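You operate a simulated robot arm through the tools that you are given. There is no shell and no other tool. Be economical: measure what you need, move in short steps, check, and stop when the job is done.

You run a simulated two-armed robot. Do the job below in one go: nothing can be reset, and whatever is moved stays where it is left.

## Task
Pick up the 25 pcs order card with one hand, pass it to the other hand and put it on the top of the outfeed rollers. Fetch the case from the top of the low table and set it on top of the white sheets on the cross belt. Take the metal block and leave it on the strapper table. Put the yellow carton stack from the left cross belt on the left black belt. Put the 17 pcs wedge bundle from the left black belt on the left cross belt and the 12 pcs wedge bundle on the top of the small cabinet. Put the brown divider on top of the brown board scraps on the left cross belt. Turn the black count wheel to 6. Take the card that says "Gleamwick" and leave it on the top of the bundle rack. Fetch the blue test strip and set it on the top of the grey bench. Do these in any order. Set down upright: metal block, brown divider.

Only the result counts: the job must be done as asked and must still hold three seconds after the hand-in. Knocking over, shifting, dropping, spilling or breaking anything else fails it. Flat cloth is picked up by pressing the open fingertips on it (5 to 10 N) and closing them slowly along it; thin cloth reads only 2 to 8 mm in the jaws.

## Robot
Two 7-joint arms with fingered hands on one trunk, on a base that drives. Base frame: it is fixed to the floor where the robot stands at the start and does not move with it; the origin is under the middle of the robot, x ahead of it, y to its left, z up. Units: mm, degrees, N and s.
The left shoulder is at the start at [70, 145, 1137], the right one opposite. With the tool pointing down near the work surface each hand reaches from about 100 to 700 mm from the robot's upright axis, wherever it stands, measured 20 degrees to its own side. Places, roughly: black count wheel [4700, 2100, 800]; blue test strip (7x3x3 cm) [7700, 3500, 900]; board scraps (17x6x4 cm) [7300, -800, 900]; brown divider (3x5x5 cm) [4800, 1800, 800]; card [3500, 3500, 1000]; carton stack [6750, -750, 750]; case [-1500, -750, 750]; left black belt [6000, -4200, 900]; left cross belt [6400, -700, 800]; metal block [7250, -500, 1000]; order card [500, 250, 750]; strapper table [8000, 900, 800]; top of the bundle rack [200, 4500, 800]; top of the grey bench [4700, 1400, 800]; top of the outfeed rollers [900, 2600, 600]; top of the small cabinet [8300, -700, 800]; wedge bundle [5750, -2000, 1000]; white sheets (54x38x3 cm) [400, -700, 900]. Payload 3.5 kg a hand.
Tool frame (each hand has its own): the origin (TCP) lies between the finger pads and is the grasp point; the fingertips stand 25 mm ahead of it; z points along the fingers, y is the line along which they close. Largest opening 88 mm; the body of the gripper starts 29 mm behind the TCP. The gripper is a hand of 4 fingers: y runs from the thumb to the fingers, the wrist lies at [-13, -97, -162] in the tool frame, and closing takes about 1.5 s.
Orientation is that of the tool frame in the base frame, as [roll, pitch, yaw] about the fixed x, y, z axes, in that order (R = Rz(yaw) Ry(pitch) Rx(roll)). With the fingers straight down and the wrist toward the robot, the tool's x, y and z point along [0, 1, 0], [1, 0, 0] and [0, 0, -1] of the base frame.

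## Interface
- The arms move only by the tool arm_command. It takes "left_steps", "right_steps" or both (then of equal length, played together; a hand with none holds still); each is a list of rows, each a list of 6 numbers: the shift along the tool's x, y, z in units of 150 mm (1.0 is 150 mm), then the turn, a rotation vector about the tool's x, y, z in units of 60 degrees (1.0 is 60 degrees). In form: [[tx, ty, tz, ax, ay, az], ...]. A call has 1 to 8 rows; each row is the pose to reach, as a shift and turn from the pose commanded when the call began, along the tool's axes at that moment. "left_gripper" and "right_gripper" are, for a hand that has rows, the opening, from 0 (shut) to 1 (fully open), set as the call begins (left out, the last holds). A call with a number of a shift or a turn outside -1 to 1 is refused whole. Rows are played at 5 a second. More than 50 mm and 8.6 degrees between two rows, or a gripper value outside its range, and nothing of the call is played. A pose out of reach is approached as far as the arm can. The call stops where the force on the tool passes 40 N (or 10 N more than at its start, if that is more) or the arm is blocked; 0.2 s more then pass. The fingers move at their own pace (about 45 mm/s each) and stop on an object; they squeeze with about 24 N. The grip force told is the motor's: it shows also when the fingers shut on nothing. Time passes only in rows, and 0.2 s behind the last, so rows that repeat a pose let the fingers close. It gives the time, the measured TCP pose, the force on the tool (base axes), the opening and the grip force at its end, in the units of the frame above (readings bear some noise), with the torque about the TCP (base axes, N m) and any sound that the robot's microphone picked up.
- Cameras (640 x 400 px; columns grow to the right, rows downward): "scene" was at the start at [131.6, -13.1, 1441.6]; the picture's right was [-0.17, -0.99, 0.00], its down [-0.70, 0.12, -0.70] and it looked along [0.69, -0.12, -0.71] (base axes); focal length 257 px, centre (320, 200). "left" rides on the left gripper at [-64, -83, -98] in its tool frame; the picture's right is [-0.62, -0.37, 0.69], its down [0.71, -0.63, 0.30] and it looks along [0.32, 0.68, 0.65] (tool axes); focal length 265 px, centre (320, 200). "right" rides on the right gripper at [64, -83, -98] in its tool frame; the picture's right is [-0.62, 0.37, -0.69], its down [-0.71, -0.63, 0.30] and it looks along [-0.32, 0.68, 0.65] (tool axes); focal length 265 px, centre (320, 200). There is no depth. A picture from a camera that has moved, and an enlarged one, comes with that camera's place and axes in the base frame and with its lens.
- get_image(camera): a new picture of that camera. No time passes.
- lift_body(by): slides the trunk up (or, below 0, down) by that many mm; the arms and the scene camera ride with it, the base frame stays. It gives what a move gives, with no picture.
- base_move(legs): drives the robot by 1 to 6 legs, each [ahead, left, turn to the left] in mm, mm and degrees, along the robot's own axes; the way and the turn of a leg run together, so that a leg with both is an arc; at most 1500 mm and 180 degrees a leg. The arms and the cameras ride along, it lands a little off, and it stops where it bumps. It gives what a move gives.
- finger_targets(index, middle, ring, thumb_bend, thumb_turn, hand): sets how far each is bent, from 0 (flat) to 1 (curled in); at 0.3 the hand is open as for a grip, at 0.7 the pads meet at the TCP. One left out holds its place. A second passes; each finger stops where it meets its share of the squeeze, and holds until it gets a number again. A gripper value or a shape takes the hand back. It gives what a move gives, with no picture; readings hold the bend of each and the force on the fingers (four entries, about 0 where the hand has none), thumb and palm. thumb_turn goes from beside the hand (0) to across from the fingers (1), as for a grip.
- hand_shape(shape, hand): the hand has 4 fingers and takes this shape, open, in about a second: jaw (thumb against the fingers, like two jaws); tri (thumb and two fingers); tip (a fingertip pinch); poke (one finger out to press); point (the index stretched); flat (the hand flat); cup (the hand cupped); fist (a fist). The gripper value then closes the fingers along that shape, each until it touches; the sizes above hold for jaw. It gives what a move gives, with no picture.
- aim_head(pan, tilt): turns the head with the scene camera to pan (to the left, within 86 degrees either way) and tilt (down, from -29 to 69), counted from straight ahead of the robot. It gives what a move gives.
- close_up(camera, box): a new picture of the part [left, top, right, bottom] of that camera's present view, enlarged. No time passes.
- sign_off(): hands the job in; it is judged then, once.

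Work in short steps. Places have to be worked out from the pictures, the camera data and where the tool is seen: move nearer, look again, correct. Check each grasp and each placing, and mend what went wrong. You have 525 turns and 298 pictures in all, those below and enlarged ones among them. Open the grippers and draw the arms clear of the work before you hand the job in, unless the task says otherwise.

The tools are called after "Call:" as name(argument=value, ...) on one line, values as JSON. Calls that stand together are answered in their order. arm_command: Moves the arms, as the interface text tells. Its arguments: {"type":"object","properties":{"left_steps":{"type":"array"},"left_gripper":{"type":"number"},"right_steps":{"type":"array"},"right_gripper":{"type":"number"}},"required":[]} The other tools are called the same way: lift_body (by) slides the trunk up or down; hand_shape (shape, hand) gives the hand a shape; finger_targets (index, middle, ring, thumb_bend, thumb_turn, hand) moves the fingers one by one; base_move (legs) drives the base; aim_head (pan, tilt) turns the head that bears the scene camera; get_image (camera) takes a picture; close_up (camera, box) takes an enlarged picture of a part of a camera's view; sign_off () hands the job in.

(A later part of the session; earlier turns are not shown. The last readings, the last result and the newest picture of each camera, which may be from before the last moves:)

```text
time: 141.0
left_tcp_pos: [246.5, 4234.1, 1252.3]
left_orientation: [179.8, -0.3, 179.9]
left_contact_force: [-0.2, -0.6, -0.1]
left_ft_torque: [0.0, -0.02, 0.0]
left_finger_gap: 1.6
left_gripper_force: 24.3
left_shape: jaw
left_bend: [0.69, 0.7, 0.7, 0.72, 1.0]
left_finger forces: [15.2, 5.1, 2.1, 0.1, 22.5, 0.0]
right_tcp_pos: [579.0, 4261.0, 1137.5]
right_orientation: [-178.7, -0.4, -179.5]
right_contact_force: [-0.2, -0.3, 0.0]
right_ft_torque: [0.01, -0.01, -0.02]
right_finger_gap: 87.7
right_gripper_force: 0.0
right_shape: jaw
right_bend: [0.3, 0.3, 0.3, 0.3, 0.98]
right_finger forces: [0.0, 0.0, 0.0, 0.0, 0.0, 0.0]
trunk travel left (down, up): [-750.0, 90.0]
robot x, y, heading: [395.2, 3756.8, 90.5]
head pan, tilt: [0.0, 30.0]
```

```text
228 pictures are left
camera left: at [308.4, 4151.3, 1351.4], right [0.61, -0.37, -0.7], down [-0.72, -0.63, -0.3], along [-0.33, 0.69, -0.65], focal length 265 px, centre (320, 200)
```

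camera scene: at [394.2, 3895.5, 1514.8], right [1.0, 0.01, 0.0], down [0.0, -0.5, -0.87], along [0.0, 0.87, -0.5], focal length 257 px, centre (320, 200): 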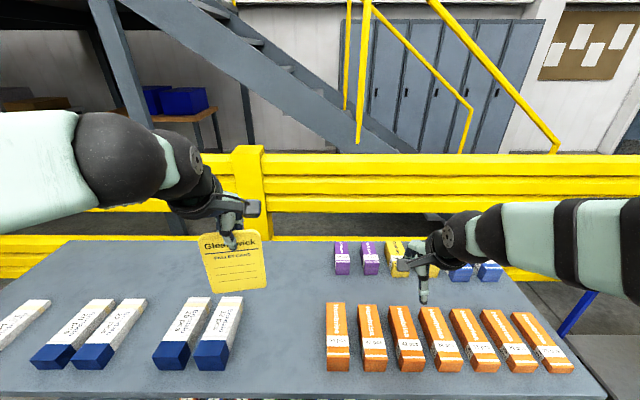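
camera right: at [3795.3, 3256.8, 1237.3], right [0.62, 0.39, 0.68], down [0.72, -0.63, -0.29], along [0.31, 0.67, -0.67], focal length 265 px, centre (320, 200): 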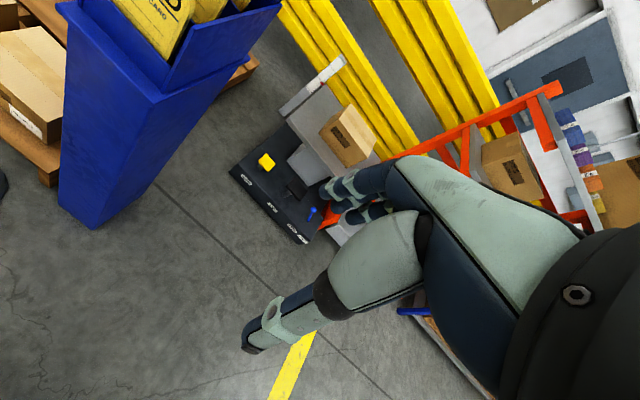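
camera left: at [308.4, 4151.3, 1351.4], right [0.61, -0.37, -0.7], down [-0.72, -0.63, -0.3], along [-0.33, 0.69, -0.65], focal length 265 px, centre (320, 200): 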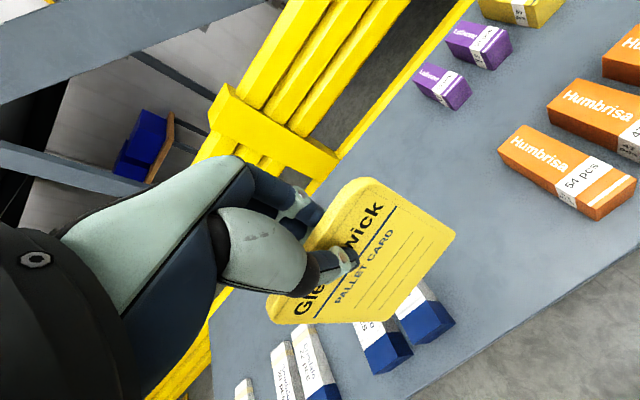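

The gap centre is about [290, 4390]. I move the card over it and go down toward z≈960.

Call:
arm_command(left_steps=[[-0.07, 0.25, 0, 0, 0, 0], [-0.14, 0.5, 0, 0, 0, 0], [-0.21, 0.75, 0, 0, 0, 0], [-0.29, 0.98, 0.1, 0, 0, 0], [-0.29, 0.98, 0.4, 0, 0, 0], [-0.29, 0.98, 0.7, 0, 0, 0], [-0.29, 0.98, 1, 0, 0, 0]])

Call:
arm_command(left_steps=[[0, 0, 0.3, 0, 0, 0], [0, 0, 0.6, 0, 0, 0], [0, 0, 0.85, 0, 0, 0]])

Call:
get_image(camera="scene")

Call:
get_image(camera="left")

```text
time: 142.6
left_tcp_pos: [287.4, 4381.8, 1097.0]
left_orientation: [-179.9, -0.5, 179.8]
left_contact_force: [0.0, 0.2, -0.6]
left_ft_torque: [0.02, 0.02, -0.02]
left_finger_gap: 1.8
left_gripper_force: 23.8
left_shape: jaw
left_bend: [0.69, 0.7, 0.7, 0.72, 1.0]
left_finger forces: [15.2, 4.9, 2.1, 0.0, 22.4, 0.1]
right_tcp_pos: [579.5, 4263.3, 1136.9]
right_orientation: [-178.8, -0.4, -179.4]
right_contact_force: [-0.5, 0.3, 0.1]
right_ft_torque: [-0.02, -0.03, 0.01]
right_finger_gap: 88.0
right_gripper_force: 0.0
right_shape: jaw
right_bend: [0.3, 0.3, 0.3, 0.3, 0.98]
right_finger forces: [0.0, 0.0, 0.0, 0.1, 0.0, 0.0]
trunk travel left (down, up): [-750.0, 90.0]
robot x, y, heading: [391.9, 3753.9, 90.3]
head pan, tilt: [0.0, 30.0]
```

```text
time: 143.4
left_tcp_pos: [286.4, 4381.6, 974.6]
left_orientation: [-180.0, -0.4, 179.8]
left_contact_force: [-0.2, -0.9, -0.4]
left_ft_torque: [0.0, 0.01, 0.02]
left_finger_gap: 1.6
left_gripper_force: 23.8
left_shape: jaw
left_bend: [0.69, 0.7, 0.7, 0.72, 1.0]
left_finger forces: [15.4, 4.9, 2.1, 0.0, 22.4, 0.0]
right_tcp_pos: [579.0, 4262.0, 1137.1]
right_orientation: [-178.6, -0.3, -179.3]
right_contact_force: [0.2, -0.5, -0.1]
right_ft_torque: [0.05, 0.05, -0.02]
right_finger_gap: 87.8
right_gripper_force: 0.1
right_shape: jaw
right_bend: [0.3, 0.3, 0.3, 0.3, 0.98]
right_finger forces: [0.0, 0.0, 0.1, 0.1, 0.1, 0.1]
trunk travel left (down, up): [-750.0, 90.0]
robot x, y, heading: [393.6, 3757.8, 90.0]
head pan, tilt: [0.0, 30.0]
```

```text
227 pictures are left
camera scene: at [394.8, 3896.9, 1514.7], right [1.0, 0.01, 0.0], down [0.0, -0.5, -0.87], along [-0.01, 0.87, -0.5], focal length 257 px, centre (320, 200)
```

scene: 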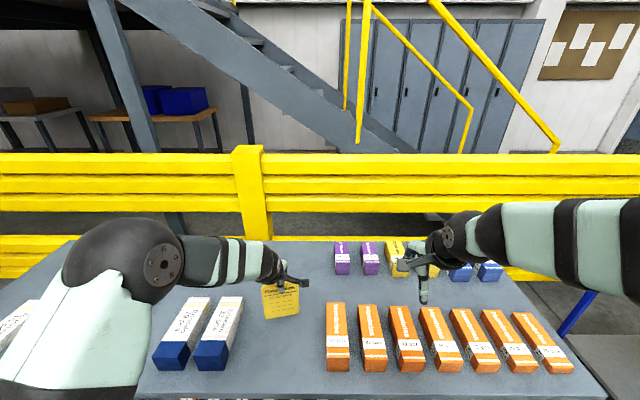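

```text
226 pictures are left
camera left: at [349.8, 4297.6, 1073.1], right [0.61, -0.37, -0.7], down [-0.72, -0.63, -0.3], along [-0.33, 0.69, -0.65], focal length 265 px, centre (320, 200)
```

left: 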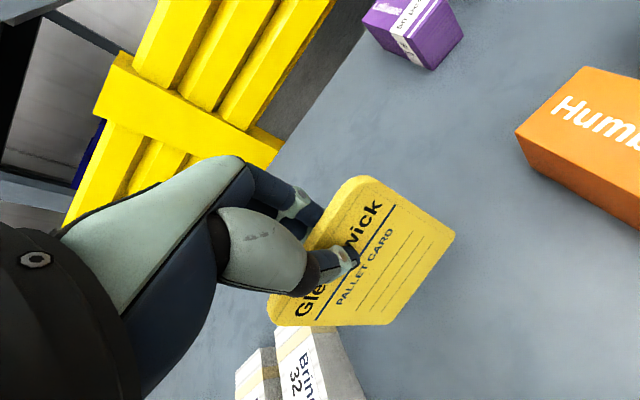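

Hanging over the gap. I lower in small steps to feel the table.

Call:
arm_command(left_steps=[[0, 0, 0.08, 0, 0, 0], [0, 0, 0.16, 0, 0, 0], [0, 0, 0.22, 0, 0, 0]])

Call:
close_up(camera="scene", box=[200, 240, 360, 380])

```text
time: 144.2
left_tcp_pos: [286.2, 4380.4, 941.6]
left_orientation: [-179.9, -0.5, 179.8]
left_contact_force: [-0.2, 0.1, 0.3]
left_ft_torque: [0.01, -0.01, 0.0]
left_finger_gap: 1.7
left_gripper_force: 23.9
left_shape: jaw
left_bend: [0.69, 0.7, 0.7, 0.72, 1.0]
left_finger forces: [15.5, 4.9, 2.2, 0.1, 22.3, 0.1]
right_tcp_pos: [580.1, 4261.6, 1136.4]
right_orientation: [-178.7, -0.4, -179.4]
right_contact_force: [-0.6, -0.5, -0.7]
right_ft_torque: [0.01, 0.0, 0.02]
right_finger_gap: 87.8
right_gripper_force: 0.0
right_shape: jaw
right_bend: [0.3, 0.3, 0.3, 0.3, 0.98]
right_finger forces: [0.0, 0.0, 0.0, 0.1, 0.0, 0.0]
trunk travel left (down, up): [-750.0, 90.0]
robot x, y, heading: [395.6, 3752.4, 90.3]
head pan, tilt: [0.0, 30.0]
```

```text
2.86 times, centred on (280, 310) of scene
camera zoom: at [394.9, 3896.8, 1514.7], right [1.0, 0.01, 0.0], down [0.0, -0.5, -0.87], along [-0.01, 0.87, -0.5], focal length 733 px, centre (434, -114)
```

zoom: 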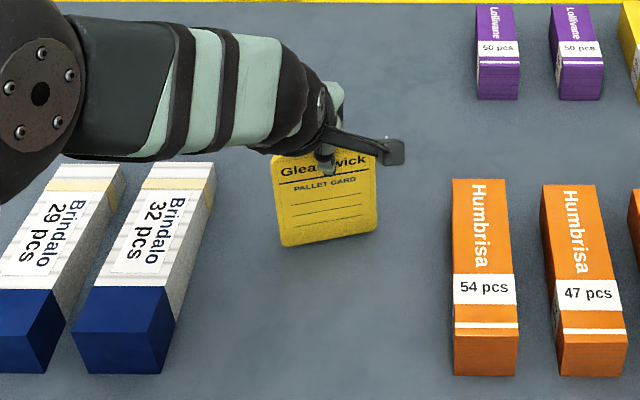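

No contact yet; I go on down.

Call:
arm_command(left_steps=[[0, 0, 0.05, 0, 0, 0], [0, 0, 0.1, 0, 0, 0], [0, 0, 0.15, 0, 0, 0], [0, 0, 0.2, 0, 0, 0]])

Call:
close_up(camera="scene", box=[200, 240, 360, 380])

```text
time: 145.0
left_tcp_pos: [283.7, 4388.2, 932.4]
left_orientation: [177.9, -0.4, -179.8]
left_contact_force: [-4.2, -0.7, 23.6]
left_ft_torque: [-0.08, 0.04, -0.06]
left_finger_gap: 2.9
left_gripper_force: 24.1
left_shape: jaw
left_bend: [0.69, 0.71, 0.7, 0.73, 1.0]
left_finger forces: [17.5, 7.3, 3.3, 0.0, 29.5, 0.0]
right_tcp_pos: [577.9, 4259.9, 1137.0]
right_orientation: [-178.8, -0.3, -179.2]
right_contact_force: [0.8, -0.4, -0.3]
right_ft_torque: [-0.01, -0.01, 0.01]
right_finger_gap: 88.0
right_gripper_force: 0.1
right_shape: jaw
right_bend: [0.3, 0.3, 0.3, 0.3, 0.98]
right_finger forces: [0.0, 0.0, 0.1, 0.1, 0.0, 0.0]
trunk travel left (down, up): [-750.0, 90.0]
robot x, y, heading: [397.8, 3754.8, 90.2]
head pan, tilt: [0.0, 30.0]
stopped in row 4 (left hand): the force on the tool passed its limit at 43 N (the readings are from after the stop); the commanded pose is now the measured one
```

```text
2.86 times, centred on (280, 310) of scene
camera zoom: at [394.6, 3893.7, 1515.0], right [1.0, 0.01, 0.0], down [0.0, -0.5, -0.87], along [-0.01, 0.87, -0.5], focal length 733 px, centre (434, -114)
```

zoom: 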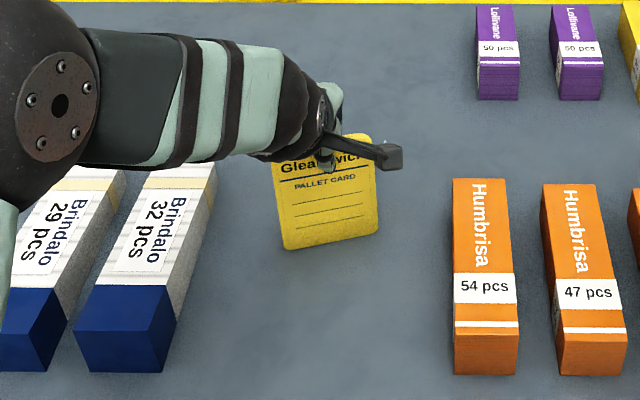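

The card's edge touches the table. I raise a few mm, open fully, then lift straight up so it falls flat.

Call:
arm_command(left_steps=[[0, 0, -0.04, 0, 0, 0], [0, 0, -0.04, 0, 0, 0], [0, 0, -0.04, 0, 0, 0], [0, 0, -0.04, 0, 0, 0], [0, 0, -0.04, 0, 0, 0], [0, 0, -0.04, 0, 0, 0], [0, 0, -0.04, 0, 0, 0]], left_gripper=1)

Call:
arm_command(left_steps=[[0, 0, -0.25, 0, 0, 0], [0, 0, -0.5, 0, 0, 0], [0, 0, -0.75, 0, 0, 0], [0, 0, -1, 0, 0, 0]])

Call:
get_image(camera="scene")

```text
time: 146.6
left_tcp_pos: [285.2, 4385.8, 931.7]
left_orientation: [178.8, -0.5, 179.9]
left_contact_force: [-0.3, 0.4, -0.8]
left_ft_torque: [0.0, 0.01, -0.03]
left_finger_gap: 87.5
left_gripper_force: 0.1
left_shape: jaw
left_bend: [0.3, 0.3, 0.3, 0.3, 0.98]
left_finger forces: [0.0, 0.0, 0.0, 0.0, 0.1, 0.0]
right_tcp_pos: [577.8, 4261.9, 1135.1]
right_orientation: [-178.7, -0.4, -179.2]
right_contact_force: [0.6, 0.2, -0.7]
right_ft_torque: [0.0, 0.01, -0.02]
right_finger_gap: 87.9
right_gripper_force: 0.0
right_shape: jaw
right_bend: [0.3, 0.3, 0.3, 0.3, 0.98]
right_finger forces: [0.0, 0.0, 0.0, 0.0, 0.0, 0.0]
trunk travel left (down, up): [-750.0, 90.0]
robot x, y, heading: [398.1, 3753.8, 90.0]
head pan, tilt: [0.0, 30.0]
```

```text
time: 147.6
left_tcp_pos: [285.9, 4382.4, 1084.3]
left_orientation: [178.8, -0.3, 180.0]
left_contact_force: [-0.8, -1.1, -0.3]
left_ft_torque: [-0.01, 0.0, -0.03]
left_finger_gap: 87.6
left_gripper_force: 0.0
left_shape: jaw
left_bend: [0.3, 0.3, 0.3, 0.3, 0.98]
left_finger forces: [0.1, 0.1, 0.0, 0.0, 0.0, 0.0]
right_tcp_pos: [578.9, 4260.7, 1137.1]
right_orientation: [-178.7, -0.3, -179.3]
right_contact_force: [-0.8, 0.2, 0.0]
right_ft_torque: [0.02, 0.0, 0.02]
right_finger_gap: 87.9
right_gripper_force: 0.0
right_shape: jaw
right_bend: [0.3, 0.3, 0.3, 0.3, 0.98]
right_finger forces: [0.0, 0.1, 0.0, 0.0, 0.0, 0.1]
trunk travel left (down, up): [-750.0, 90.0]
robot x, y, heading: [393.1, 3756.9, 90.5]
head pan, tilt: [0.0, 30.0]
```

```text
223 pictures are left
camera scene: at [395.0, 3895.0, 1514.8], right [1.0, 0.01, 0.0], down [0.0, -0.5, -0.87], along [-0.01, 0.87, -0.5], focal length 257 px, centre (320, 200)
```

scene: 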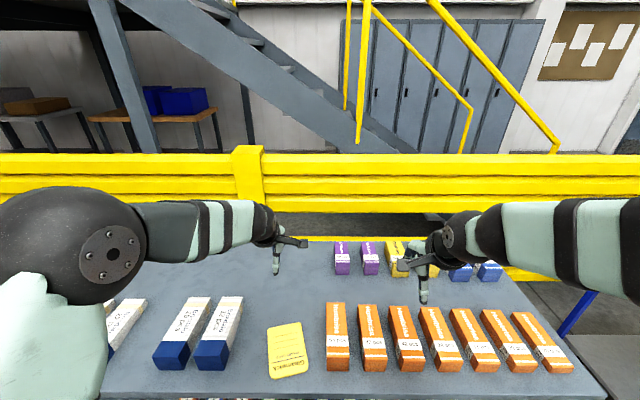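

The Gleamwick card lies flat on the bundle rack. Next is the case to the south-west; I back off, turn to heading 0 and retrace the corridor carefully.

Call:
base_move(legs=[[-500, 230, 0], [0, 0, -90.3], [0, -650, 0]])

Call:
base_move(legs=[[0, -240, 0], [-200, -200, 0], [-200, -250, 0], [0, -450, 0]])

```text
time: 157.9
left_tcp_pos: [800.7, 2702.9, 1080.8]
left_orientation: [178.9, -0.3, 89.5]
left_contact_force: [0.4, 0.1, 0.4]
left_ft_torque: [0.01, 0.01, -0.02]
left_finger_gap: 87.8
left_gripper_force: 0.0
left_shape: jaw
left_bend: [0.3, 0.3, 0.3, 0.3, 0.98]
left_finger forces: [0.0, 0.0, 0.1, 0.1, 0.0, 0.1]
right_tcp_pos: [676.2, 2412.0, 1135.7]
right_orientation: [-178.7, -0.3, 90.2]
right_contact_force: [0.0, 0.1, -0.2]
right_ft_torque: [0.01, -0.01, 0.01]
right_finger_gap: 87.7
right_gripper_force: 0.0
right_shape: jaw
right_bend: [0.3, 0.3, 0.3, 0.3, 0.98]
right_finger forces: [0.0, 0.0, 0.0, 0.0, 0.0, 0.1]
trunk travel left (down, up): [-750.0, 90.0]
robot x, y, heading: [176.5, 2598.3, 0.0]
head pan, tilt: [0.0, 30.0]
```

```text
time: 164.6
left_tcp_pos: [405.1, 1693.5, 1082.9]
left_orientation: [178.8, -1.7, 91.4]
left_contact_force: [1.2, 16.7, -2.3]
left_ft_torque: [-0.87, 0.07, 0.28]
left_finger_gap: 87.7
left_gripper_force: 0.1
left_shape: jaw
left_bend: [0.3, 0.3, 0.3, 0.3, 0.97]
left_finger forces: [1.2, 0.0, 0.0, 0.1, 0.0, 15.5]
right_tcp_pos: [277.5, 1385.2, 1135.8]
right_orientation: [-178.6, -0.5, 89.6]
right_contact_force: [-0.1, -1.2, 0.8]
right_ft_torque: [0.05, 0.02, 0.0]
right_finger_gap: 87.9
right_gripper_force: 0.1
right_shape: jaw
right_bend: [0.3, 0.3, 0.3, 0.3, 0.98]
right_finger forces: [0.1, 0.0, 0.0, 0.0, 0.1, 0.0]
trunk travel left (down, up): [-750.0, 90.0]
robot x, y, heading: [-226.5, 1582.0, -0.7]
head pan, tilt: [0.0, 30.0]
stopped in leg 4: the force on the tool passed its limit at 54 N (the readings are from after the stop); the commanded pose is now the measured one
```

The left hand touched the sealer post. I step back left, draw both hands in, and continue.

Call:
base_move(legs=[[0, 90, 0.7]])

Call:
arm_command(left_steps=[[0, -0.3, 0, 0, 0, 0], [0, -0.6, 0, 0, 0, 0], [0, -0.9, -0.1, 0, 0, 0], [0, -1, -0.4, 0, 0, 0]])

Call:
base_move(legs=[[-120, 0, 0], [0, -400, 0]])

Call:
get_image(camera="scene")

```text
time: 165.8
left_tcp_pos: [404.4, 1784.6, 1082.8]
left_orientation: [178.8, -1.3, 91.5]
left_contact_force: [0.4, 0.9, -0.7]
left_ft_torque: [0.0, -0.03, -0.02]
left_finger_gap: 87.7
left_gripper_force: 0.1
left_shape: jaw
left_bend: [0.3, 0.3, 0.3, 0.3, 0.97]
left_finger forces: [0.0, 0.0, 0.0, 0.0, 0.0, 0.0]
right_tcp_pos: [279.9, 1479.9, 1136.5]
right_orientation: [-178.6, -0.6, 90.3]
right_contact_force: [0.0, 0.0, 0.0]
right_ft_torque: [0.02, 0.01, -0.04]
right_finger_gap: 87.7
right_gripper_force: 0.1
right_shape: jaw
right_bend: [0.3, 0.3, 0.3, 0.3, 0.98]
right_finger forces: [0.1, 0.1, 0.0, 0.0, 0.0, 0.0]
trunk travel left (down, up): [-750.0, 90.0]
robot x, y, heading: [-225.2, 1672.5, 0.1]
head pan, tilt: [0.0, 30.0]
```

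```text
time: 166.8
left_tcp_pos: [249.1, 1782.7, 1142.2]
left_orientation: [178.8, -1.2, 91.4]
left_contact_force: [0.1, -0.5, 0.2]
left_ft_torque: [-0.01, -0.01, 0.0]
left_finger_gap: 87.9
left_gripper_force: 0.1
left_shape: jaw
left_bend: [0.3, 0.3, 0.3, 0.3, 0.97]
left_finger forces: [0.1, 0.0, 0.0, 0.1, 0.1, 0.0]
right_tcp_pos: [276.7, 1483.3, 1137.0]
right_orientation: [-178.8, -0.4, 90.4]
right_contact_force: [0.0, -0.5, -0.7]
right_ft_torque: [-0.02, -0.03, 0.0]
right_finger_gap: 87.6
right_gripper_force: 0.1
right_shape: jaw
right_bend: [0.3, 0.3, 0.3, 0.3, 0.98]
right_finger forces: [0.0, 0.0, 0.0, 0.0, 0.1, 0.0]
trunk travel left (down, up): [-750.0, 90.0]
robot x, y, heading: [-221.3, 1670.0, 0.1]
head pan, tilt: [0.0, 30.0]
```

```text
time: 170.1
left_tcp_pos: [134.3, 1387.9, 1140.4]
left_orientation: [178.8, -1.0, 91.7]
left_contact_force: [-0.8, 0.3, -1.2]
left_ft_torque: [-0.01, -0.01, 0.0]
left_finger_gap: 87.9
left_gripper_force: 0.1
left_shape: jaw
left_bend: [0.3, 0.3, 0.3, 0.3, 0.97]
left_finger forces: [0.0, 0.0, 0.0, 0.1, 0.0, 0.0]
right_tcp_pos: [163.0, 1087.7, 1137.2]
right_orientation: [-178.7, -0.4, 90.9]
right_contact_force: [-0.2, -0.3, 0.8]
right_ft_torque: [0.01, 0.01, 0.0]
right_finger_gap: 87.8
right_gripper_force: 0.1
right_shape: jaw
right_bend: [0.3, 0.3, 0.3, 0.3, 0.98]
right_finger forces: [0.0, 0.0, 0.0, 0.0, 0.0, 0.1]
trunk travel left (down, up): [-750.0, 90.0]
robot x, y, heading: [-345.8, 1271.9, 0.7]
head pan, tilt: [0.0, 30.0]
```

```text
222 pictures are left
camera scene: at [-201.2, 1274.0, 1514.7], right [0.01, -1.0, 0.0], down [-0.5, 0.0, -0.87], along [0.87, 0.01, -0.5], focal length 257 px, centre (320, 200)
```

scene: 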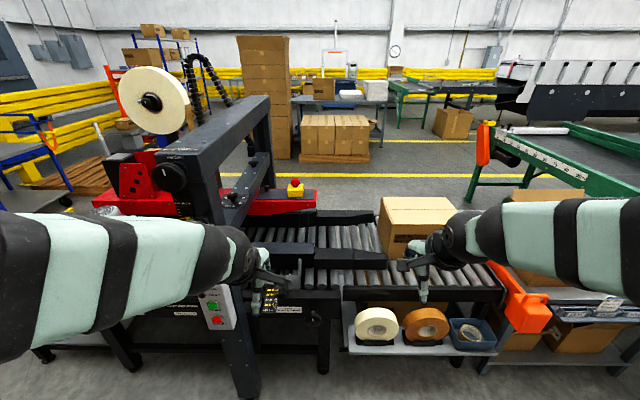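

Clear now. I continue to y≈0 and turn to look at the low table with the case.

Call:
base_move(legs=[[0, -1250, -0.7], [-250, 0, 0], [0, 0, -140]])

Call:
get_image(camera="scene")

```text
time: 183.6
left_tcp_pos: [-886.9, -359.9, 1140.2]
left_orientation: [178.8, -1.2, -49.7]
left_contact_force: [0.7, 0.7, 0.4]
left_ft_torque: [0.0, -0.04, 0.0]
left_finger_gap: 87.9
left_gripper_force: 0.1
left_shape: jaw
left_bend: [0.3, 0.3, 0.3, 0.3, 0.97]
left_finger forces: [0.1, 0.0, 0.0, 0.1, 0.0, 0.0]
right_tcp_pos: [-1096.8, -143.0, 1136.5]
right_orientation: [-178.6, -0.4, -50.5]
right_contact_force: [-0.5, 1.0, 0.1]
right_ft_torque: [0.01, -0.05, -0.02]
right_finger_gap: 87.7
right_gripper_force: 0.0
right_shape: jaw
right_bend: [0.3, 0.3, 0.3, 0.3, 0.98]
right_finger forces: [0.1, 0.0, 0.0, 0.0, 0.0, 0.0]
trunk travel left (down, up): [-750.0, 90.0]
robot x, y, heading: [-585.2, 28.4, -141.0]
head pan, tilt: [0.0, 30.0]
```

```text
221 pictures are left
camera scene: at [-693.0, -59.6, 1514.7], right [-0.63, 0.78, 0.0], down [0.39, 0.32, -0.87], along [-0.67, -0.55, -0.5], focal length 257 px, centre (320, 200)
```

scene: 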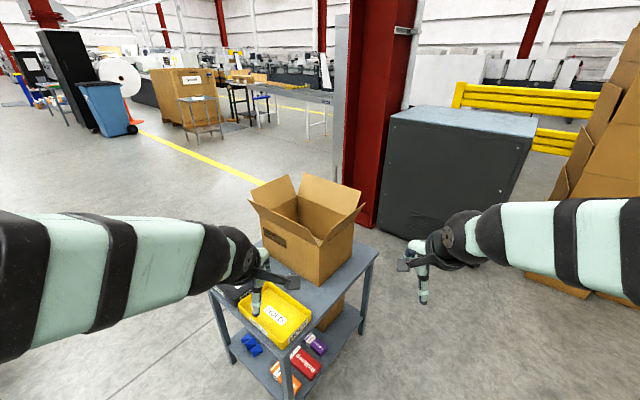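

The case looks to be the open carton on the low table. I zoom in.

Call:
close_up(camera="scene", box=[200, 150, 400, 350])

Call:
get_image(camera="left")

```text
2.00 times, centred on (300, 250) of scene
camera zoom: at [-693.0, -59.6, 1514.7], right [-0.63, 0.78, 0.0], down [0.39, 0.32, -0.87], along [-0.67, -0.55, -0.5], focal length 513 px, centre (360, 100)
```

zoom: 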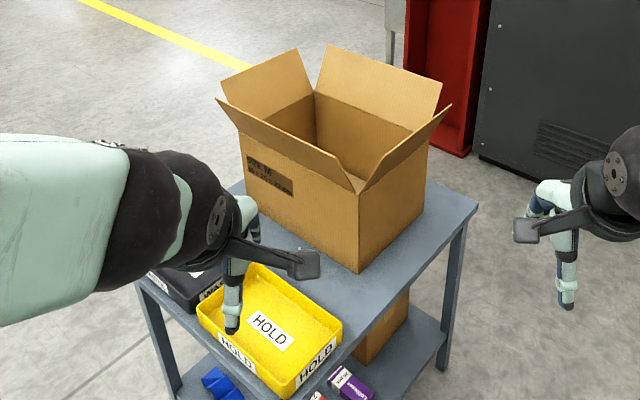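

```text
219 pictures are left
camera left: at [-865.7, -253.3, 1236.6], right [-0.12, 0.69, -0.71], down [0.94, -0.15, -0.3], along [-0.31, -0.71, -0.63], focal length 265 px, centre (320, 200)
```

left: 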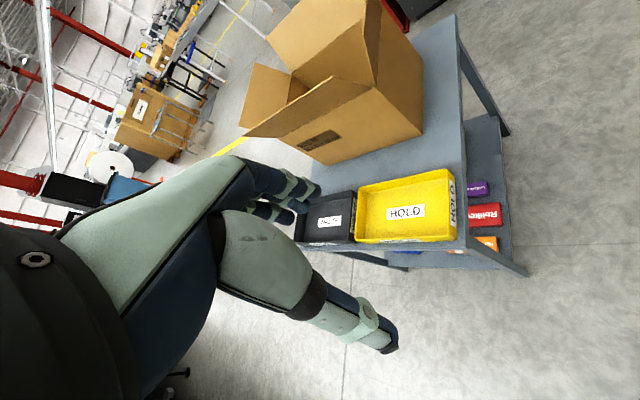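

The case is the open size-M carton, long side along y at about x −1215…−1465, y −490…−840. I'll approach from its +y side, facing −y, staying back at first.

Call:
base_move(legs=[[0, 0, 51], [-150, -755, 0]])

Call:
get_image(camera="scene")

```text
time: 190.1
left_tcp_pos: [-1227.3, -301.5, 1140.1]
left_orientation: [178.8, -1.1, 2.0]
left_contact_force: [0.9, 0.2, -0.1]
left_ft_torque: [-0.01, 0.0, -0.01]
left_finger_gap: 87.7
left_gripper_force: 0.1
left_shape: jaw
left_bend: [0.3, 0.3, 0.3, 0.3, 0.97]
left_finger forces: [0.0, 0.0, 0.1, 0.0, 0.1, 0.0]
right_tcp_pos: [-1527.9, -330.8, 1136.8]
right_orientation: [-178.6, -0.3, 0.9]
right_contact_force: [0.7, -0.2, 0.9]
right_ft_torque: [0.0, -0.02, 0.04]
right_finger_gap: 87.8
right_gripper_force: 0.1
right_shape: jaw
right_bend: [0.3, 0.3, 0.3, 0.3, 0.98]
right_finger forces: [0.0, 0.0, 0.0, 0.1, 0.1, 0.0]
trunk travel left (down, up): [-750.0, 90.0]
robot x, y, heading: [-1344.1, 178.0, -89.5]
head pan, tilt: [0.0, 30.0]
```

```text
218 pictures are left
camera scene: at [-1341.3, 36.4, 1514.7], right [-1.0, -0.01, 0.0], down [-0.01, 0.5, -0.87], along [0.01, -0.87, -0.5], focal length 257 px, centre (320, 200)
```

scene: 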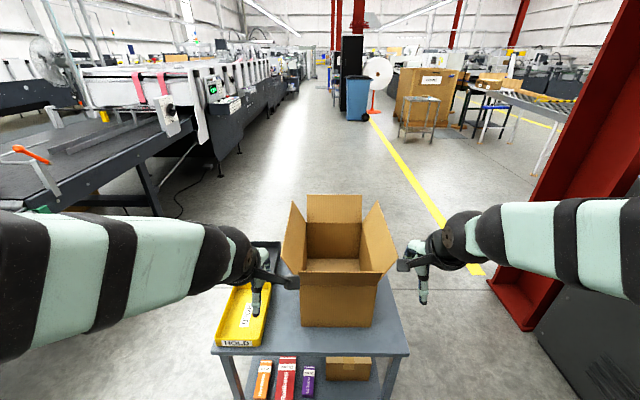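

The box front face is at y≈−490, x −1513…−1268, top edge z≈970. I check flaps from both hand cameras.

Call:
close_up(camera="scene", box=[240, 180, 440, 340])

Call:
get_image(camera="right")

Call:
get_image(camera="left")

```text
2.50 times, centred on (340, 260) of scene
camera zoom: at [-1341.3, 36.4, 1514.7], right [-1.0, -0.01, 0.0], down [-0.01, 0.5, -0.87], along [0.01, -0.87, -0.5], focal length 642 px, centre (270, 50)
```

zoom: 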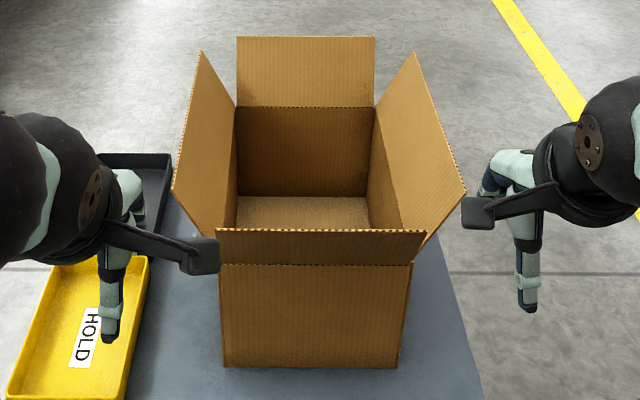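

```text
216 pictures are left
camera right: at [-1464.0, -247.1, 1237.3], right [-0.62, -0.39, 0.68], down [-0.72, 0.63, -0.29], along [-0.31, -0.67, -0.67], focal length 265 px, centre (320, 200)
```

right: 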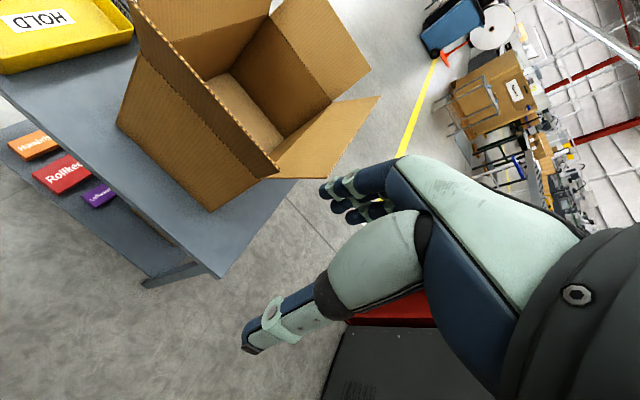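

```text
215 pictures are left
camera left: at [-1298.3, -217.2, 1236.6], right [-0.62, 0.33, -0.71], down [0.7, 0.65, -0.3], along [0.36, -0.69, -0.63], focal length 265 px, centre (320, 200)
```

left: 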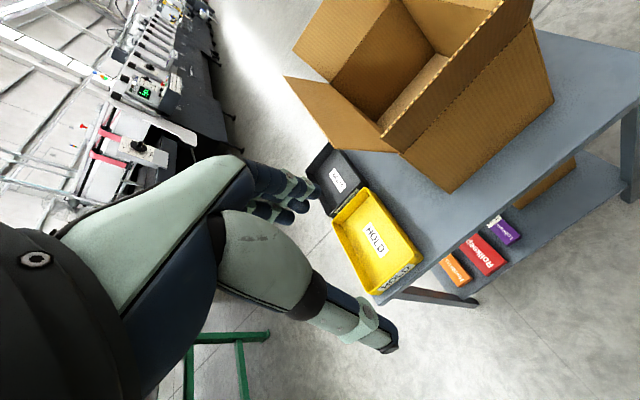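

All flaps stand outward about 26° from vertical; the side flaps' mid height is z≈1000. I turn both hands so that each closes across its side flap (thumbs outside).

Call:
arm_command(left_steps=[[0, 0, 0, 0, 0, 0.14], [0, 0, 0, 0, 0, 0.28], [0, 0, 0, 0, 0, 0.42], [0, 0, 0, 0, 0, 0.56], [0, 0, 0, 0, 0, 0.7], [0, 0, 0, 0, 0, 0.84], [0, 0, 0, 0, 0, 0.98]], right_steps=[[0, 0, 0, 0, 0, -0.14], [0, 0, 0, 0, 0, -0.28], [0, 0, 0, 0, 0, -0.42], [0, 0, 0, 0, 0, -0.56], [0, 0, 0, 0, 0, -0.7], [0, 0, 0, 0, 0, -0.84], [0, 0, 0, 0, 0, -0.98]])

Call:
arm_command(left_steps=[[0, 0, 0, 0, 0, 0.13], [0, 0, 0, 0, 0, 0.26], [0, 0, 0, 0, 0, 0.39], [0, 0, 0, 0, 0, 0.52]], right_steps=[[0, 0, 0, 0, 0, -0.13], [0, 0, 0, 0, 0, -0.26], [0, 0, 0, 0, 0, -0.39], [0, 0, 0, 0, 0, -0.52]])

Call:
arm_command(left_steps=[[0, 0, 0, -0.11, 0, 0], [0, 0, 0, -0.22, 0, 0], [0, 0, 0, -0.33, 0, 0], [0, 0, 0, -0.433, 0, 0]], right_steps=[[0, 0, 0, -0.11, 0, 0], [0, 0, 0, -0.22, 0, 0], [0, 0, 0, -0.33, 0, 0], [0, 0, 0, -0.433, 0, 0]])

Call:
get_image(camera="scene")

```text
time: 191.7
left_tcp_pos: [-1229.6, -301.6, 1139.7]
left_orientation: [-179.6, -1.5, -57.1]
left_contact_force: [-0.4, 0.6, 0.2]
left_ft_torque: [0.0, 0.0, -0.03]
left_finger_gap: 87.6
left_gripper_force: 0.1
left_shape: jaw
left_bend: [0.3, 0.3, 0.3, 0.3, 0.97]
left_finger forces: [0.0, 0.0, 0.1, 0.1, 0.0, 0.0]
right_tcp_pos: [-1530.2, -331.4, 1136.3]
right_orientation: [-179.7, -1.4, 59.7]
right_contact_force: [0.4, -0.6, -0.4]
right_ft_torque: [0.03, 0.01, -0.03]
right_finger_gap: 87.7
right_gripper_force: 0.1
right_shape: jaw
right_bend: [0.3, 0.3, 0.3, 0.3, 0.98]
right_finger forces: [0.1, 0.0, 0.0, 0.0, 0.0, 0.1]
trunk travel left (down, up): [-750.0, 90.0]
robot x, y, heading: [-1343.0, 176.1, -89.4]
head pan, tilt: [0.0, 30.0]
```

```text
time: 192.7
left_tcp_pos: [-1228.6, -301.0, 1139.2]
left_orientation: [-178.7, -1.1, -88.2]
left_contact_force: [0.1, -0.2, 0.1]
left_ft_torque: [0.04, -0.04, -0.01]
left_finger_gap: 87.8
left_gripper_force: 0.1
left_shape: jaw
left_bend: [0.3, 0.3, 0.3, 0.3, 0.97]
left_finger forces: [0.0, 0.1, 0.1, 0.0, 0.0, 0.0]
right_tcp_pos: [-1529.0, -331.2, 1135.1]
right_orientation: [179.6, -1.5, 91.0]
right_contact_force: [0.6, -0.2, -0.1]
right_ft_torque: [-0.01, -0.04, 0.0]
right_finger_gap: 87.6
right_gripper_force: 0.1
right_shape: jaw
right_bend: [0.3, 0.3, 0.3, 0.3, 0.98]
right_finger forces: [0.0, 0.1, 0.0, 0.0, 0.0, 0.0]
trunk travel left (down, up): [-750.0, 90.0]
robot x, y, heading: [-1342.1, 177.8, -89.6]
head pan, tilt: [0.0, 30.0]
```

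```text
time: 193.7
left_tcp_pos: [-1228.5, -301.3, 1140.2]
left_orientation: [155.2, -1.2, -88.2]
left_contact_force: [0.4, -1.0, 0.4]
left_ft_torque: [0.02, 0.02, -0.03]
left_finger_gap: 87.6
left_gripper_force: 0.1
left_shape: jaw
left_bend: [0.3, 0.3, 0.3, 0.3, 0.97]
left_finger forces: [0.0, 0.0, 0.1, 0.1, 0.0, 0.0]
right_tcp_pos: [-1527.5, -331.0, 1135.7]
right_orientation: [153.6, -1.4, 90.9]
right_contact_force: [0.7, -0.9, 0.1]
right_ft_torque: [-0.01, 0.0, 0.03]
right_finger_gap: 87.9
right_gripper_force: 0.0
right_shape: jaw
right_bend: [0.3, 0.3, 0.3, 0.3, 0.98]
right_finger forces: [0.0, 0.0, 0.0, 0.0, 0.0, 0.1]
trunk travel left (down, up): [-750.0, 90.0]
robot x, y, heading: [-1347.5, 175.3, -89.5]
head pan, tilt: [0.0, 30.0]
```

```text
214 pictures are left
camera scene: at [-1342.1, 35.6, 1514.7], right [-1.0, -0.01, 0.0], down [0.0, 0.5, -0.87], along [0.01, -0.87, -0.5], focal length 257 px, centre (320, 200)
```

scene: 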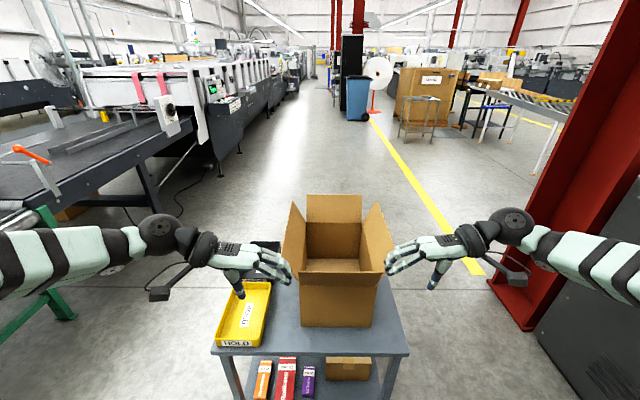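

Good pose. I drive 195 mm forward and 45 mm right so the hands straddle the box.

Call:
base_move(legs=[[195, -45, 0]])

Call:
get_image(camera="scene")

```text
time: 195.2
left_tcp_pos: [-1271.1, -492.8, 1141.5]
left_orientation: [155.2, -1.3, -88.3]
left_contact_force: [-0.4, 0.2, -0.3]
left_ft_torque: [0.04, -0.03, -0.02]
left_finger_gap: 87.8
left_gripper_force: 0.2
left_shape: jaw
left_bend: [0.3, 0.3, 0.3, 0.3, 0.97]
left_finger forces: [0.1, 0.1, 0.1, 0.0, 0.1, 0.0]
right_tcp_pos: [-1571.6, -522.0, 1137.7]
right_orientation: [153.7, -1.2, 90.8]
right_contact_force: [0.3, 0.3, 0.1]
right_ft_torque: [0.01, 0.01, 0.04]
right_finger_gap: 87.7
right_gripper_force: 0.1
right_shape: jaw
right_bend: [0.3, 0.3, 0.3, 0.3, 0.98]
right_finger forces: [0.0, 0.0, 0.0, 0.0, 0.1, 0.0]
trunk travel left (down, up): [-750.0, 90.0]
robot x, y, heading: [-1388.8, -18.4, -89.6]
head pan, tilt: [0.0, 30.0]
```

```text
213 pictures are left
camera scene: at [-1385.1, -155.5, 1515.0], right [-1.0, -0.01, 0.0], down [0.0, 0.5, -0.87], along [0.01, -0.87, -0.5], focal length 257 px, centre (320, 200)
```

scene: 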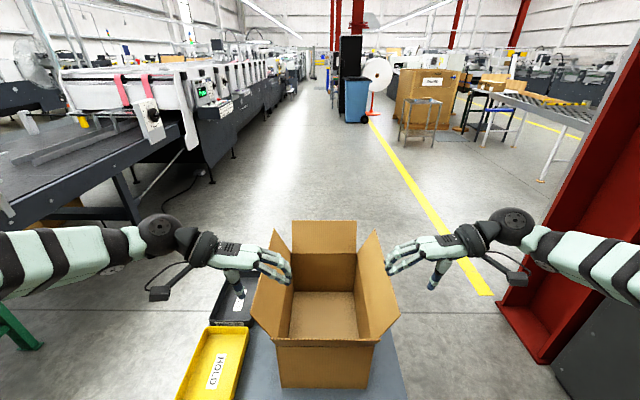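

Flap edges: x≈−1546 and −1240 at z≈1037, y −500…−790. I bring both hands to pre-grasp poses just above the flap edges at y≈−640.

Call:
arm_command(left_steps=[[0.2, -0.12, 0, 0, 0, 0], [0.4, -0.24, 0, 0, 0, 0], [0.6, -0.36, 0, 0, 0, 0], [0.8, -0.49, 0, 0, 0, 0], [0.98, -0.49, 0.1, 0, 0, 0], [0.98, -0.49, 0.27, 0, 0, 0]], right_steps=[[-0.16, -0.04, 0, 0, 0, 0], [-0.32, -0.08, 0, 0, 0, 0], [-0.48, -0.12, 0, 0, 0, 0], [-0.64, -0.138, 0.1, 0, 0, 0], [-0.787, -0.138, 0.25, 0, 0, 0], [-0.787, -0.138, 0.413, 0, 0, 0]])

Call:
get_image(camera="scene")

Call:
get_image(camera="right")

Call:
get_image(camera="left")

```text
time: 196.3
left_tcp_pos: [-1202.7, -617.7, 1108.9]
left_orientation: [155.2, -1.1, -88.1]
left_contact_force: [0.4, -0.6, 0.7]
left_ft_torque: [0.02, 0.0, 0.0]
left_finger_gap: 87.7
left_gripper_force: 0.1
left_shape: jaw
left_bend: [0.3, 0.3, 0.3, 0.3, 0.98]
left_finger forces: [0.1, 0.0, 0.0, 0.0, 0.0, 0.0]
right_tcp_pos: [-1579.0, -627.2, 1111.2]
right_orientation: [153.3, -1.9, 89.5]
right_contact_force: [13.3, -2.6, -10.0]
right_ft_torque: [-0.46, -0.63, -0.42]
right_finger_gap: 87.7
right_gripper_force: 0.0
right_shape: jaw
right_bend: [0.3, 0.3, 0.3, 0.3, 0.98]
right_finger forces: [0.0, 0.0, 0.1, 0.0, 0.0, 0.0]
trunk travel left (down, up): [-750.0, 90.0]
robot x, y, heading: [-1390.3, -17.8, -89.7]
head pan, tilt: [0.0, 30.0]
stopped in row 5 (right hand): the force on the tool passed its limit at 112 N (the readings are from after the stop); the commanded pose is now the measured one
```

```text
212 pictures are left
camera scene: at [-1384.2, -161.3, 1514.4], right [-1.0, -0.01, 0.0], down [-0.01, 0.5, -0.86], along [0.01, -0.86, -0.5], focal length 257 px, centre (320, 200)
```

scene: 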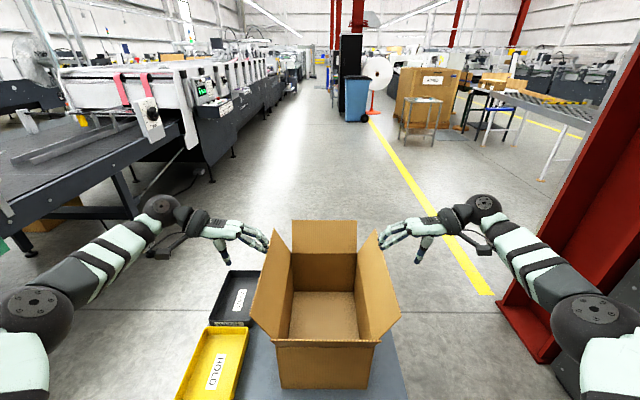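

```text
211 pictures are left
camera right: at [-1696.3, -562.1, 1164.4], right [0.01, -0.65, 0.76], down [-0.43, -0.69, -0.58], along [0.9, -0.32, -0.29], focal length 265 px, centre (320, 200)
```

right: 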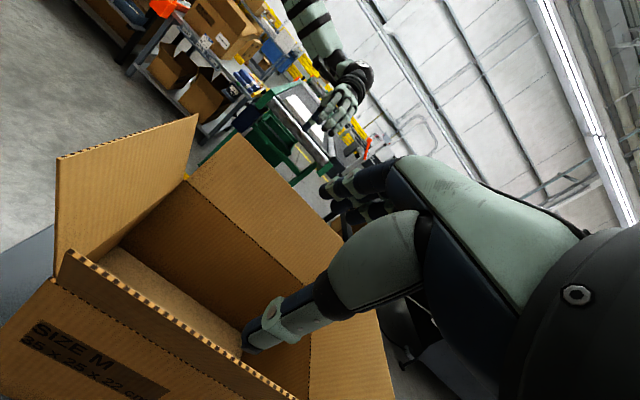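

```text
210 pictures are left
camera left: at [-1088.5, -547.3, 1163.8], right [0.02, 0.61, -0.79], down [0.47, -0.71, -0.53], along [-0.88, -0.36, -0.3], focal length 265 px, centre (320, 200)
```

left: 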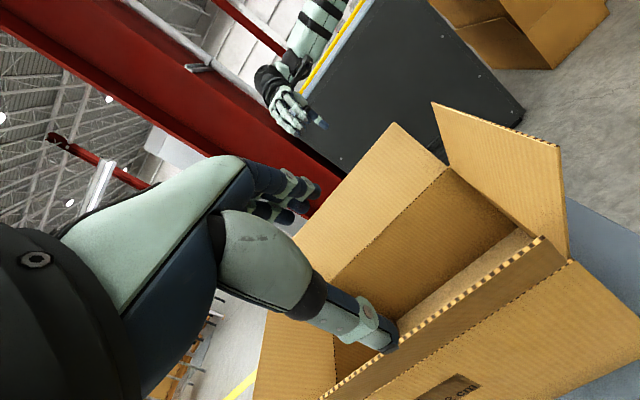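

The right hand stopped with a force spike though no finger touches; I check whether it persists with a hold.

Call:
arm_command(right_steps=[[0, 0, -0.05, 0, 0, 0], [0, 0, -0.05, 0, 0, 0]])

Call:
close_up(camera="scene", box=[340, 190, 500, 330])

```text
time: 196.6
left_tcp_pos: [-1204.4, -613.7, 1111.5]
left_orientation: [155.3, -1.3, -88.2]
left_contact_force: [0.0, -0.2, 0.7]
left_ft_torque: [-0.04, 0.0, 0.01]
left_finger_gap: 87.7
left_gripper_force: 0.0
left_shape: jaw
left_bend: [0.3, 0.3, 0.3, 0.3, 0.98]
left_finger forces: [0.1, 0.0, 0.1, 0.0, 0.0, 0.0]
right_tcp_pos: [-1581.7, -623.5, 1115.6]
right_orientation: [152.9, -1.8, 89.0]
right_contact_force: [13.9, -2.5, -8.2]
right_ft_torque: [-0.36, -0.1, -0.72]
right_finger_gap: 87.8
right_gripper_force: 0.0
right_shape: jaw
right_bend: [0.3, 0.3, 0.3, 0.3, 0.98]
right_finger forces: [0.0, 0.0, 0.0, 0.1, 0.0, 0.0]
trunk travel left (down, up): [-750.0, 90.0]
robot x, y, heading: [-1390.9, -16.9, -89.7]
head pan, tilt: [0.0, 30.0]
stopped in row 1 (right hand): the force on the tool passed its limit at 54 N (the readings are from after the stop); the commanded pose is now the measured one
```

```text
2.86 times, centred on (420, 260) of scene
camera zoom: at [-1386.4, -156.8, 1514.9], right [-1.0, -0.01, 0.0], down [0.0, 0.5, -0.87], along [0.01, -0.87, -0.5], focal length 733 px, centre (34, 29)
```

zoom: 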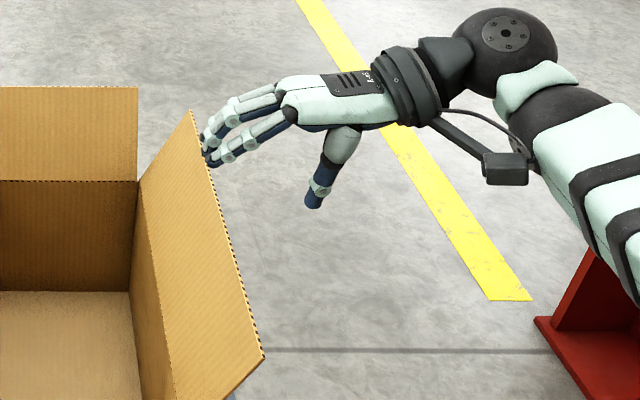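

The right wrist camera presses on its own forearm – the wrist is bent too far. I tilt both hands' fingers forward (45°), which straightens the wrists, while drawing back a little.

Call:
arm_command(left_steps=[[-0.06, 0, -0.1, 0, 0.12, 0], [-0.12, 0, -0.2, 0, 0.25, 0], [-0.18, 0, -0.2, 0, 0.37, 0], [-0.24, 0, -0.2, 0, 0.5, 0], [-0.3, 0, -0.2, 0, 0.62, 0], [-0.3, 0, -0.2, 0, 0.75, 0]], right_steps=[[0.06, 0, -0.1, 0, -0.12, 0], [0.12, 0, -0.2, 0, -0.25, 0], [0.18, 0, -0.2, 0, -0.37, 0], [0.24, 0, -0.2, 0, -0.5, 0], [0.3, 0, -0.2, 0, -0.62, 0], [0.3, 0, -0.2, 0, -0.75, 0]])

Call:
get_image(camera="scene")

```text
time: 198.0
left_tcp_pos: [-1191.0, -569.3, 1137.2]
left_orientation: [146.2, -41.3, -64.8]
left_contact_force: [-0.1, 0.3, 0.1]
left_ft_torque: [-0.01, 0.0, 0.02]
left_finger_gap: 87.7
left_gripper_force: 0.1
left_shape: jaw
left_bend: [0.3, 0.3, 0.3, 0.3, 0.98]
left_finger forces: [0.0, 0.0, 0.0, 0.0, 0.0, 0.0]
right_tcp_pos: [-1594.9, -581.5, 1144.5]
right_orientation: [145.4, 37.5, 65.3]
right_contact_force: [-0.5, 0.2, 0.3]
right_ft_torque: [-0.01, -0.02, 0.01]
right_finger_gap: 87.8
right_gripper_force: 0.1
right_shape: jaw
right_bend: [0.3, 0.3, 0.3, 0.3, 0.98]
right_finger forces: [0.0, 0.0, 0.1, 0.1, 0.0, 0.1]
trunk travel left (down, up): [-750.0, 90.0]
robot x, y, heading: [-1389.4, -19.0, -89.9]
head pan, tilt: [0.0, 30.0]
```

```text
208 pictures are left
camera scene: at [-1385.4, -158.4, 1514.7], right [-1.0, -0.01, 0.0], down [0.0, 0.5, -0.87], along [0.01, -0.87, -0.5], focal length 257 px, centre (320, 200)
```

scene: 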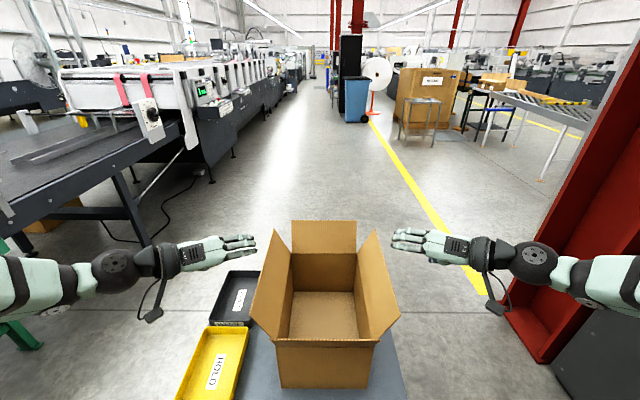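

Forces are clear. I bring both hands down to straddle the flaps just above their edges.

Call:
arm_command(left_steps=[[-0.1, 0, 0.18, 0, 0, 0], [-0.21, 0.03, 0.36, 0, 0, 0], [-0.318, 0.03, 0.537, 0, 0, 0]], right_steps=[[0.12, 0, 0.18, 0, 0, 0], [0.24, -0.02, 0.36, 0, 0, 0], [0.354, -0.02, 0.528, 0, 0, 0]])

Call:
get_image(camera="scene")

Call:
get_image(camera="right")

Call:
get_image(camera="left")

```text
time: 198.8
left_tcp_pos: [-1233.9, -595.0, 1056.6]
left_orientation: [146.2, -41.1, -65.0]
left_contact_force: [0.7, 0.6, -0.1]
left_ft_torque: [0.01, 0.04, -0.02]
left_finger_gap: 87.6
left_gripper_force: 0.1
left_shape: jaw
left_bend: [0.3, 0.3, 0.3, 0.3, 0.98]
left_finger forces: [0.0, 0.0, 0.1, 0.0, 0.0, 0.0]
right_tcp_pos: [-1554.3, -597.0, 1057.2]
right_orientation: [145.4, 37.3, 65.4]
right_contact_force: [-0.5, 0.1, -0.5]
right_ft_torque: [-0.03, -0.05, 0.0]
right_finger_gap: 88.0
right_gripper_force: 0.1
right_shape: jaw
right_bend: [0.3, 0.3, 0.3, 0.3, 0.98]
right_finger forces: [0.1, 0.0, 0.0, 0.1, 0.1, 0.0]
trunk travel left (down, up): [-750.0, 90.0]
robot x, y, heading: [-1390.0, -19.6, -89.2]
head pan, tilt: [0.0, 30.0]
```

```text
207 pictures are left
camera scene: at [-1385.6, -159.9, 1514.6], right [-1.0, -0.01, 0.0], down [0.0, 0.5, -0.87], along [0.01, -0.87, -0.5], focal length 257 px, centre (320, 200)
```

scene: 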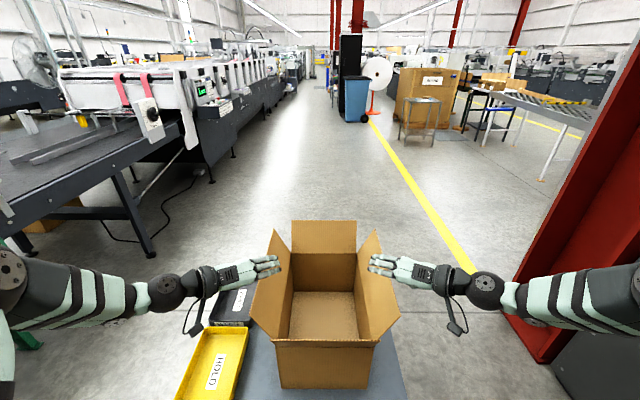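

```text
206 pictures are left
camera right: at [-1637.1, -480.8, 1044.3], right [-0.09, 0.02, 1.0], down [-0.7, -0.71, -0.05], along [0.7, -0.71, 0.08], focal length 265 px, centre (320, 200)
```

right: 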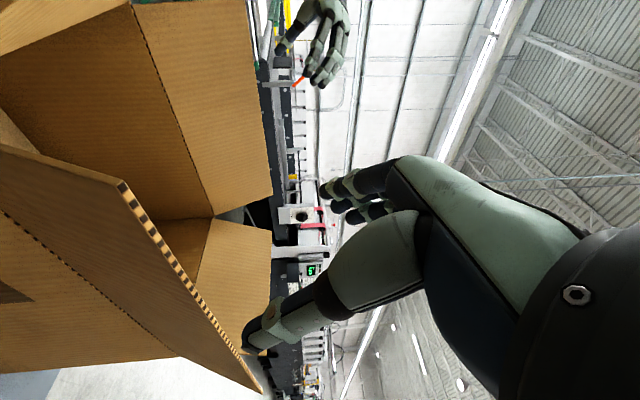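

```text
205 pictures are left
camera left: at [-1152.5, -477.6, 1041.8], right [-0.05, -0.07, -1.0], down [0.72, -0.7, 0.01], along [-0.7, -0.71, 0.09], focal length 265 px, centre (320, 200)
```

left: 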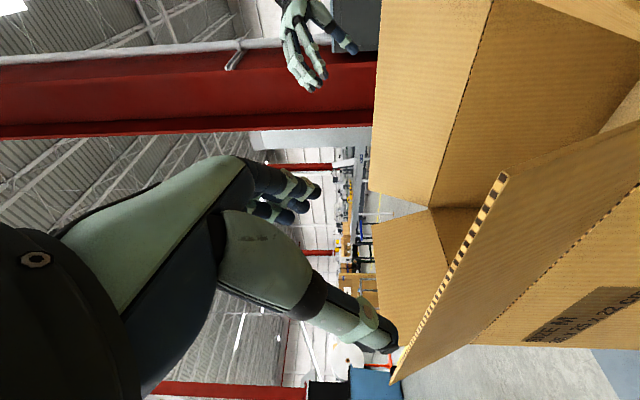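

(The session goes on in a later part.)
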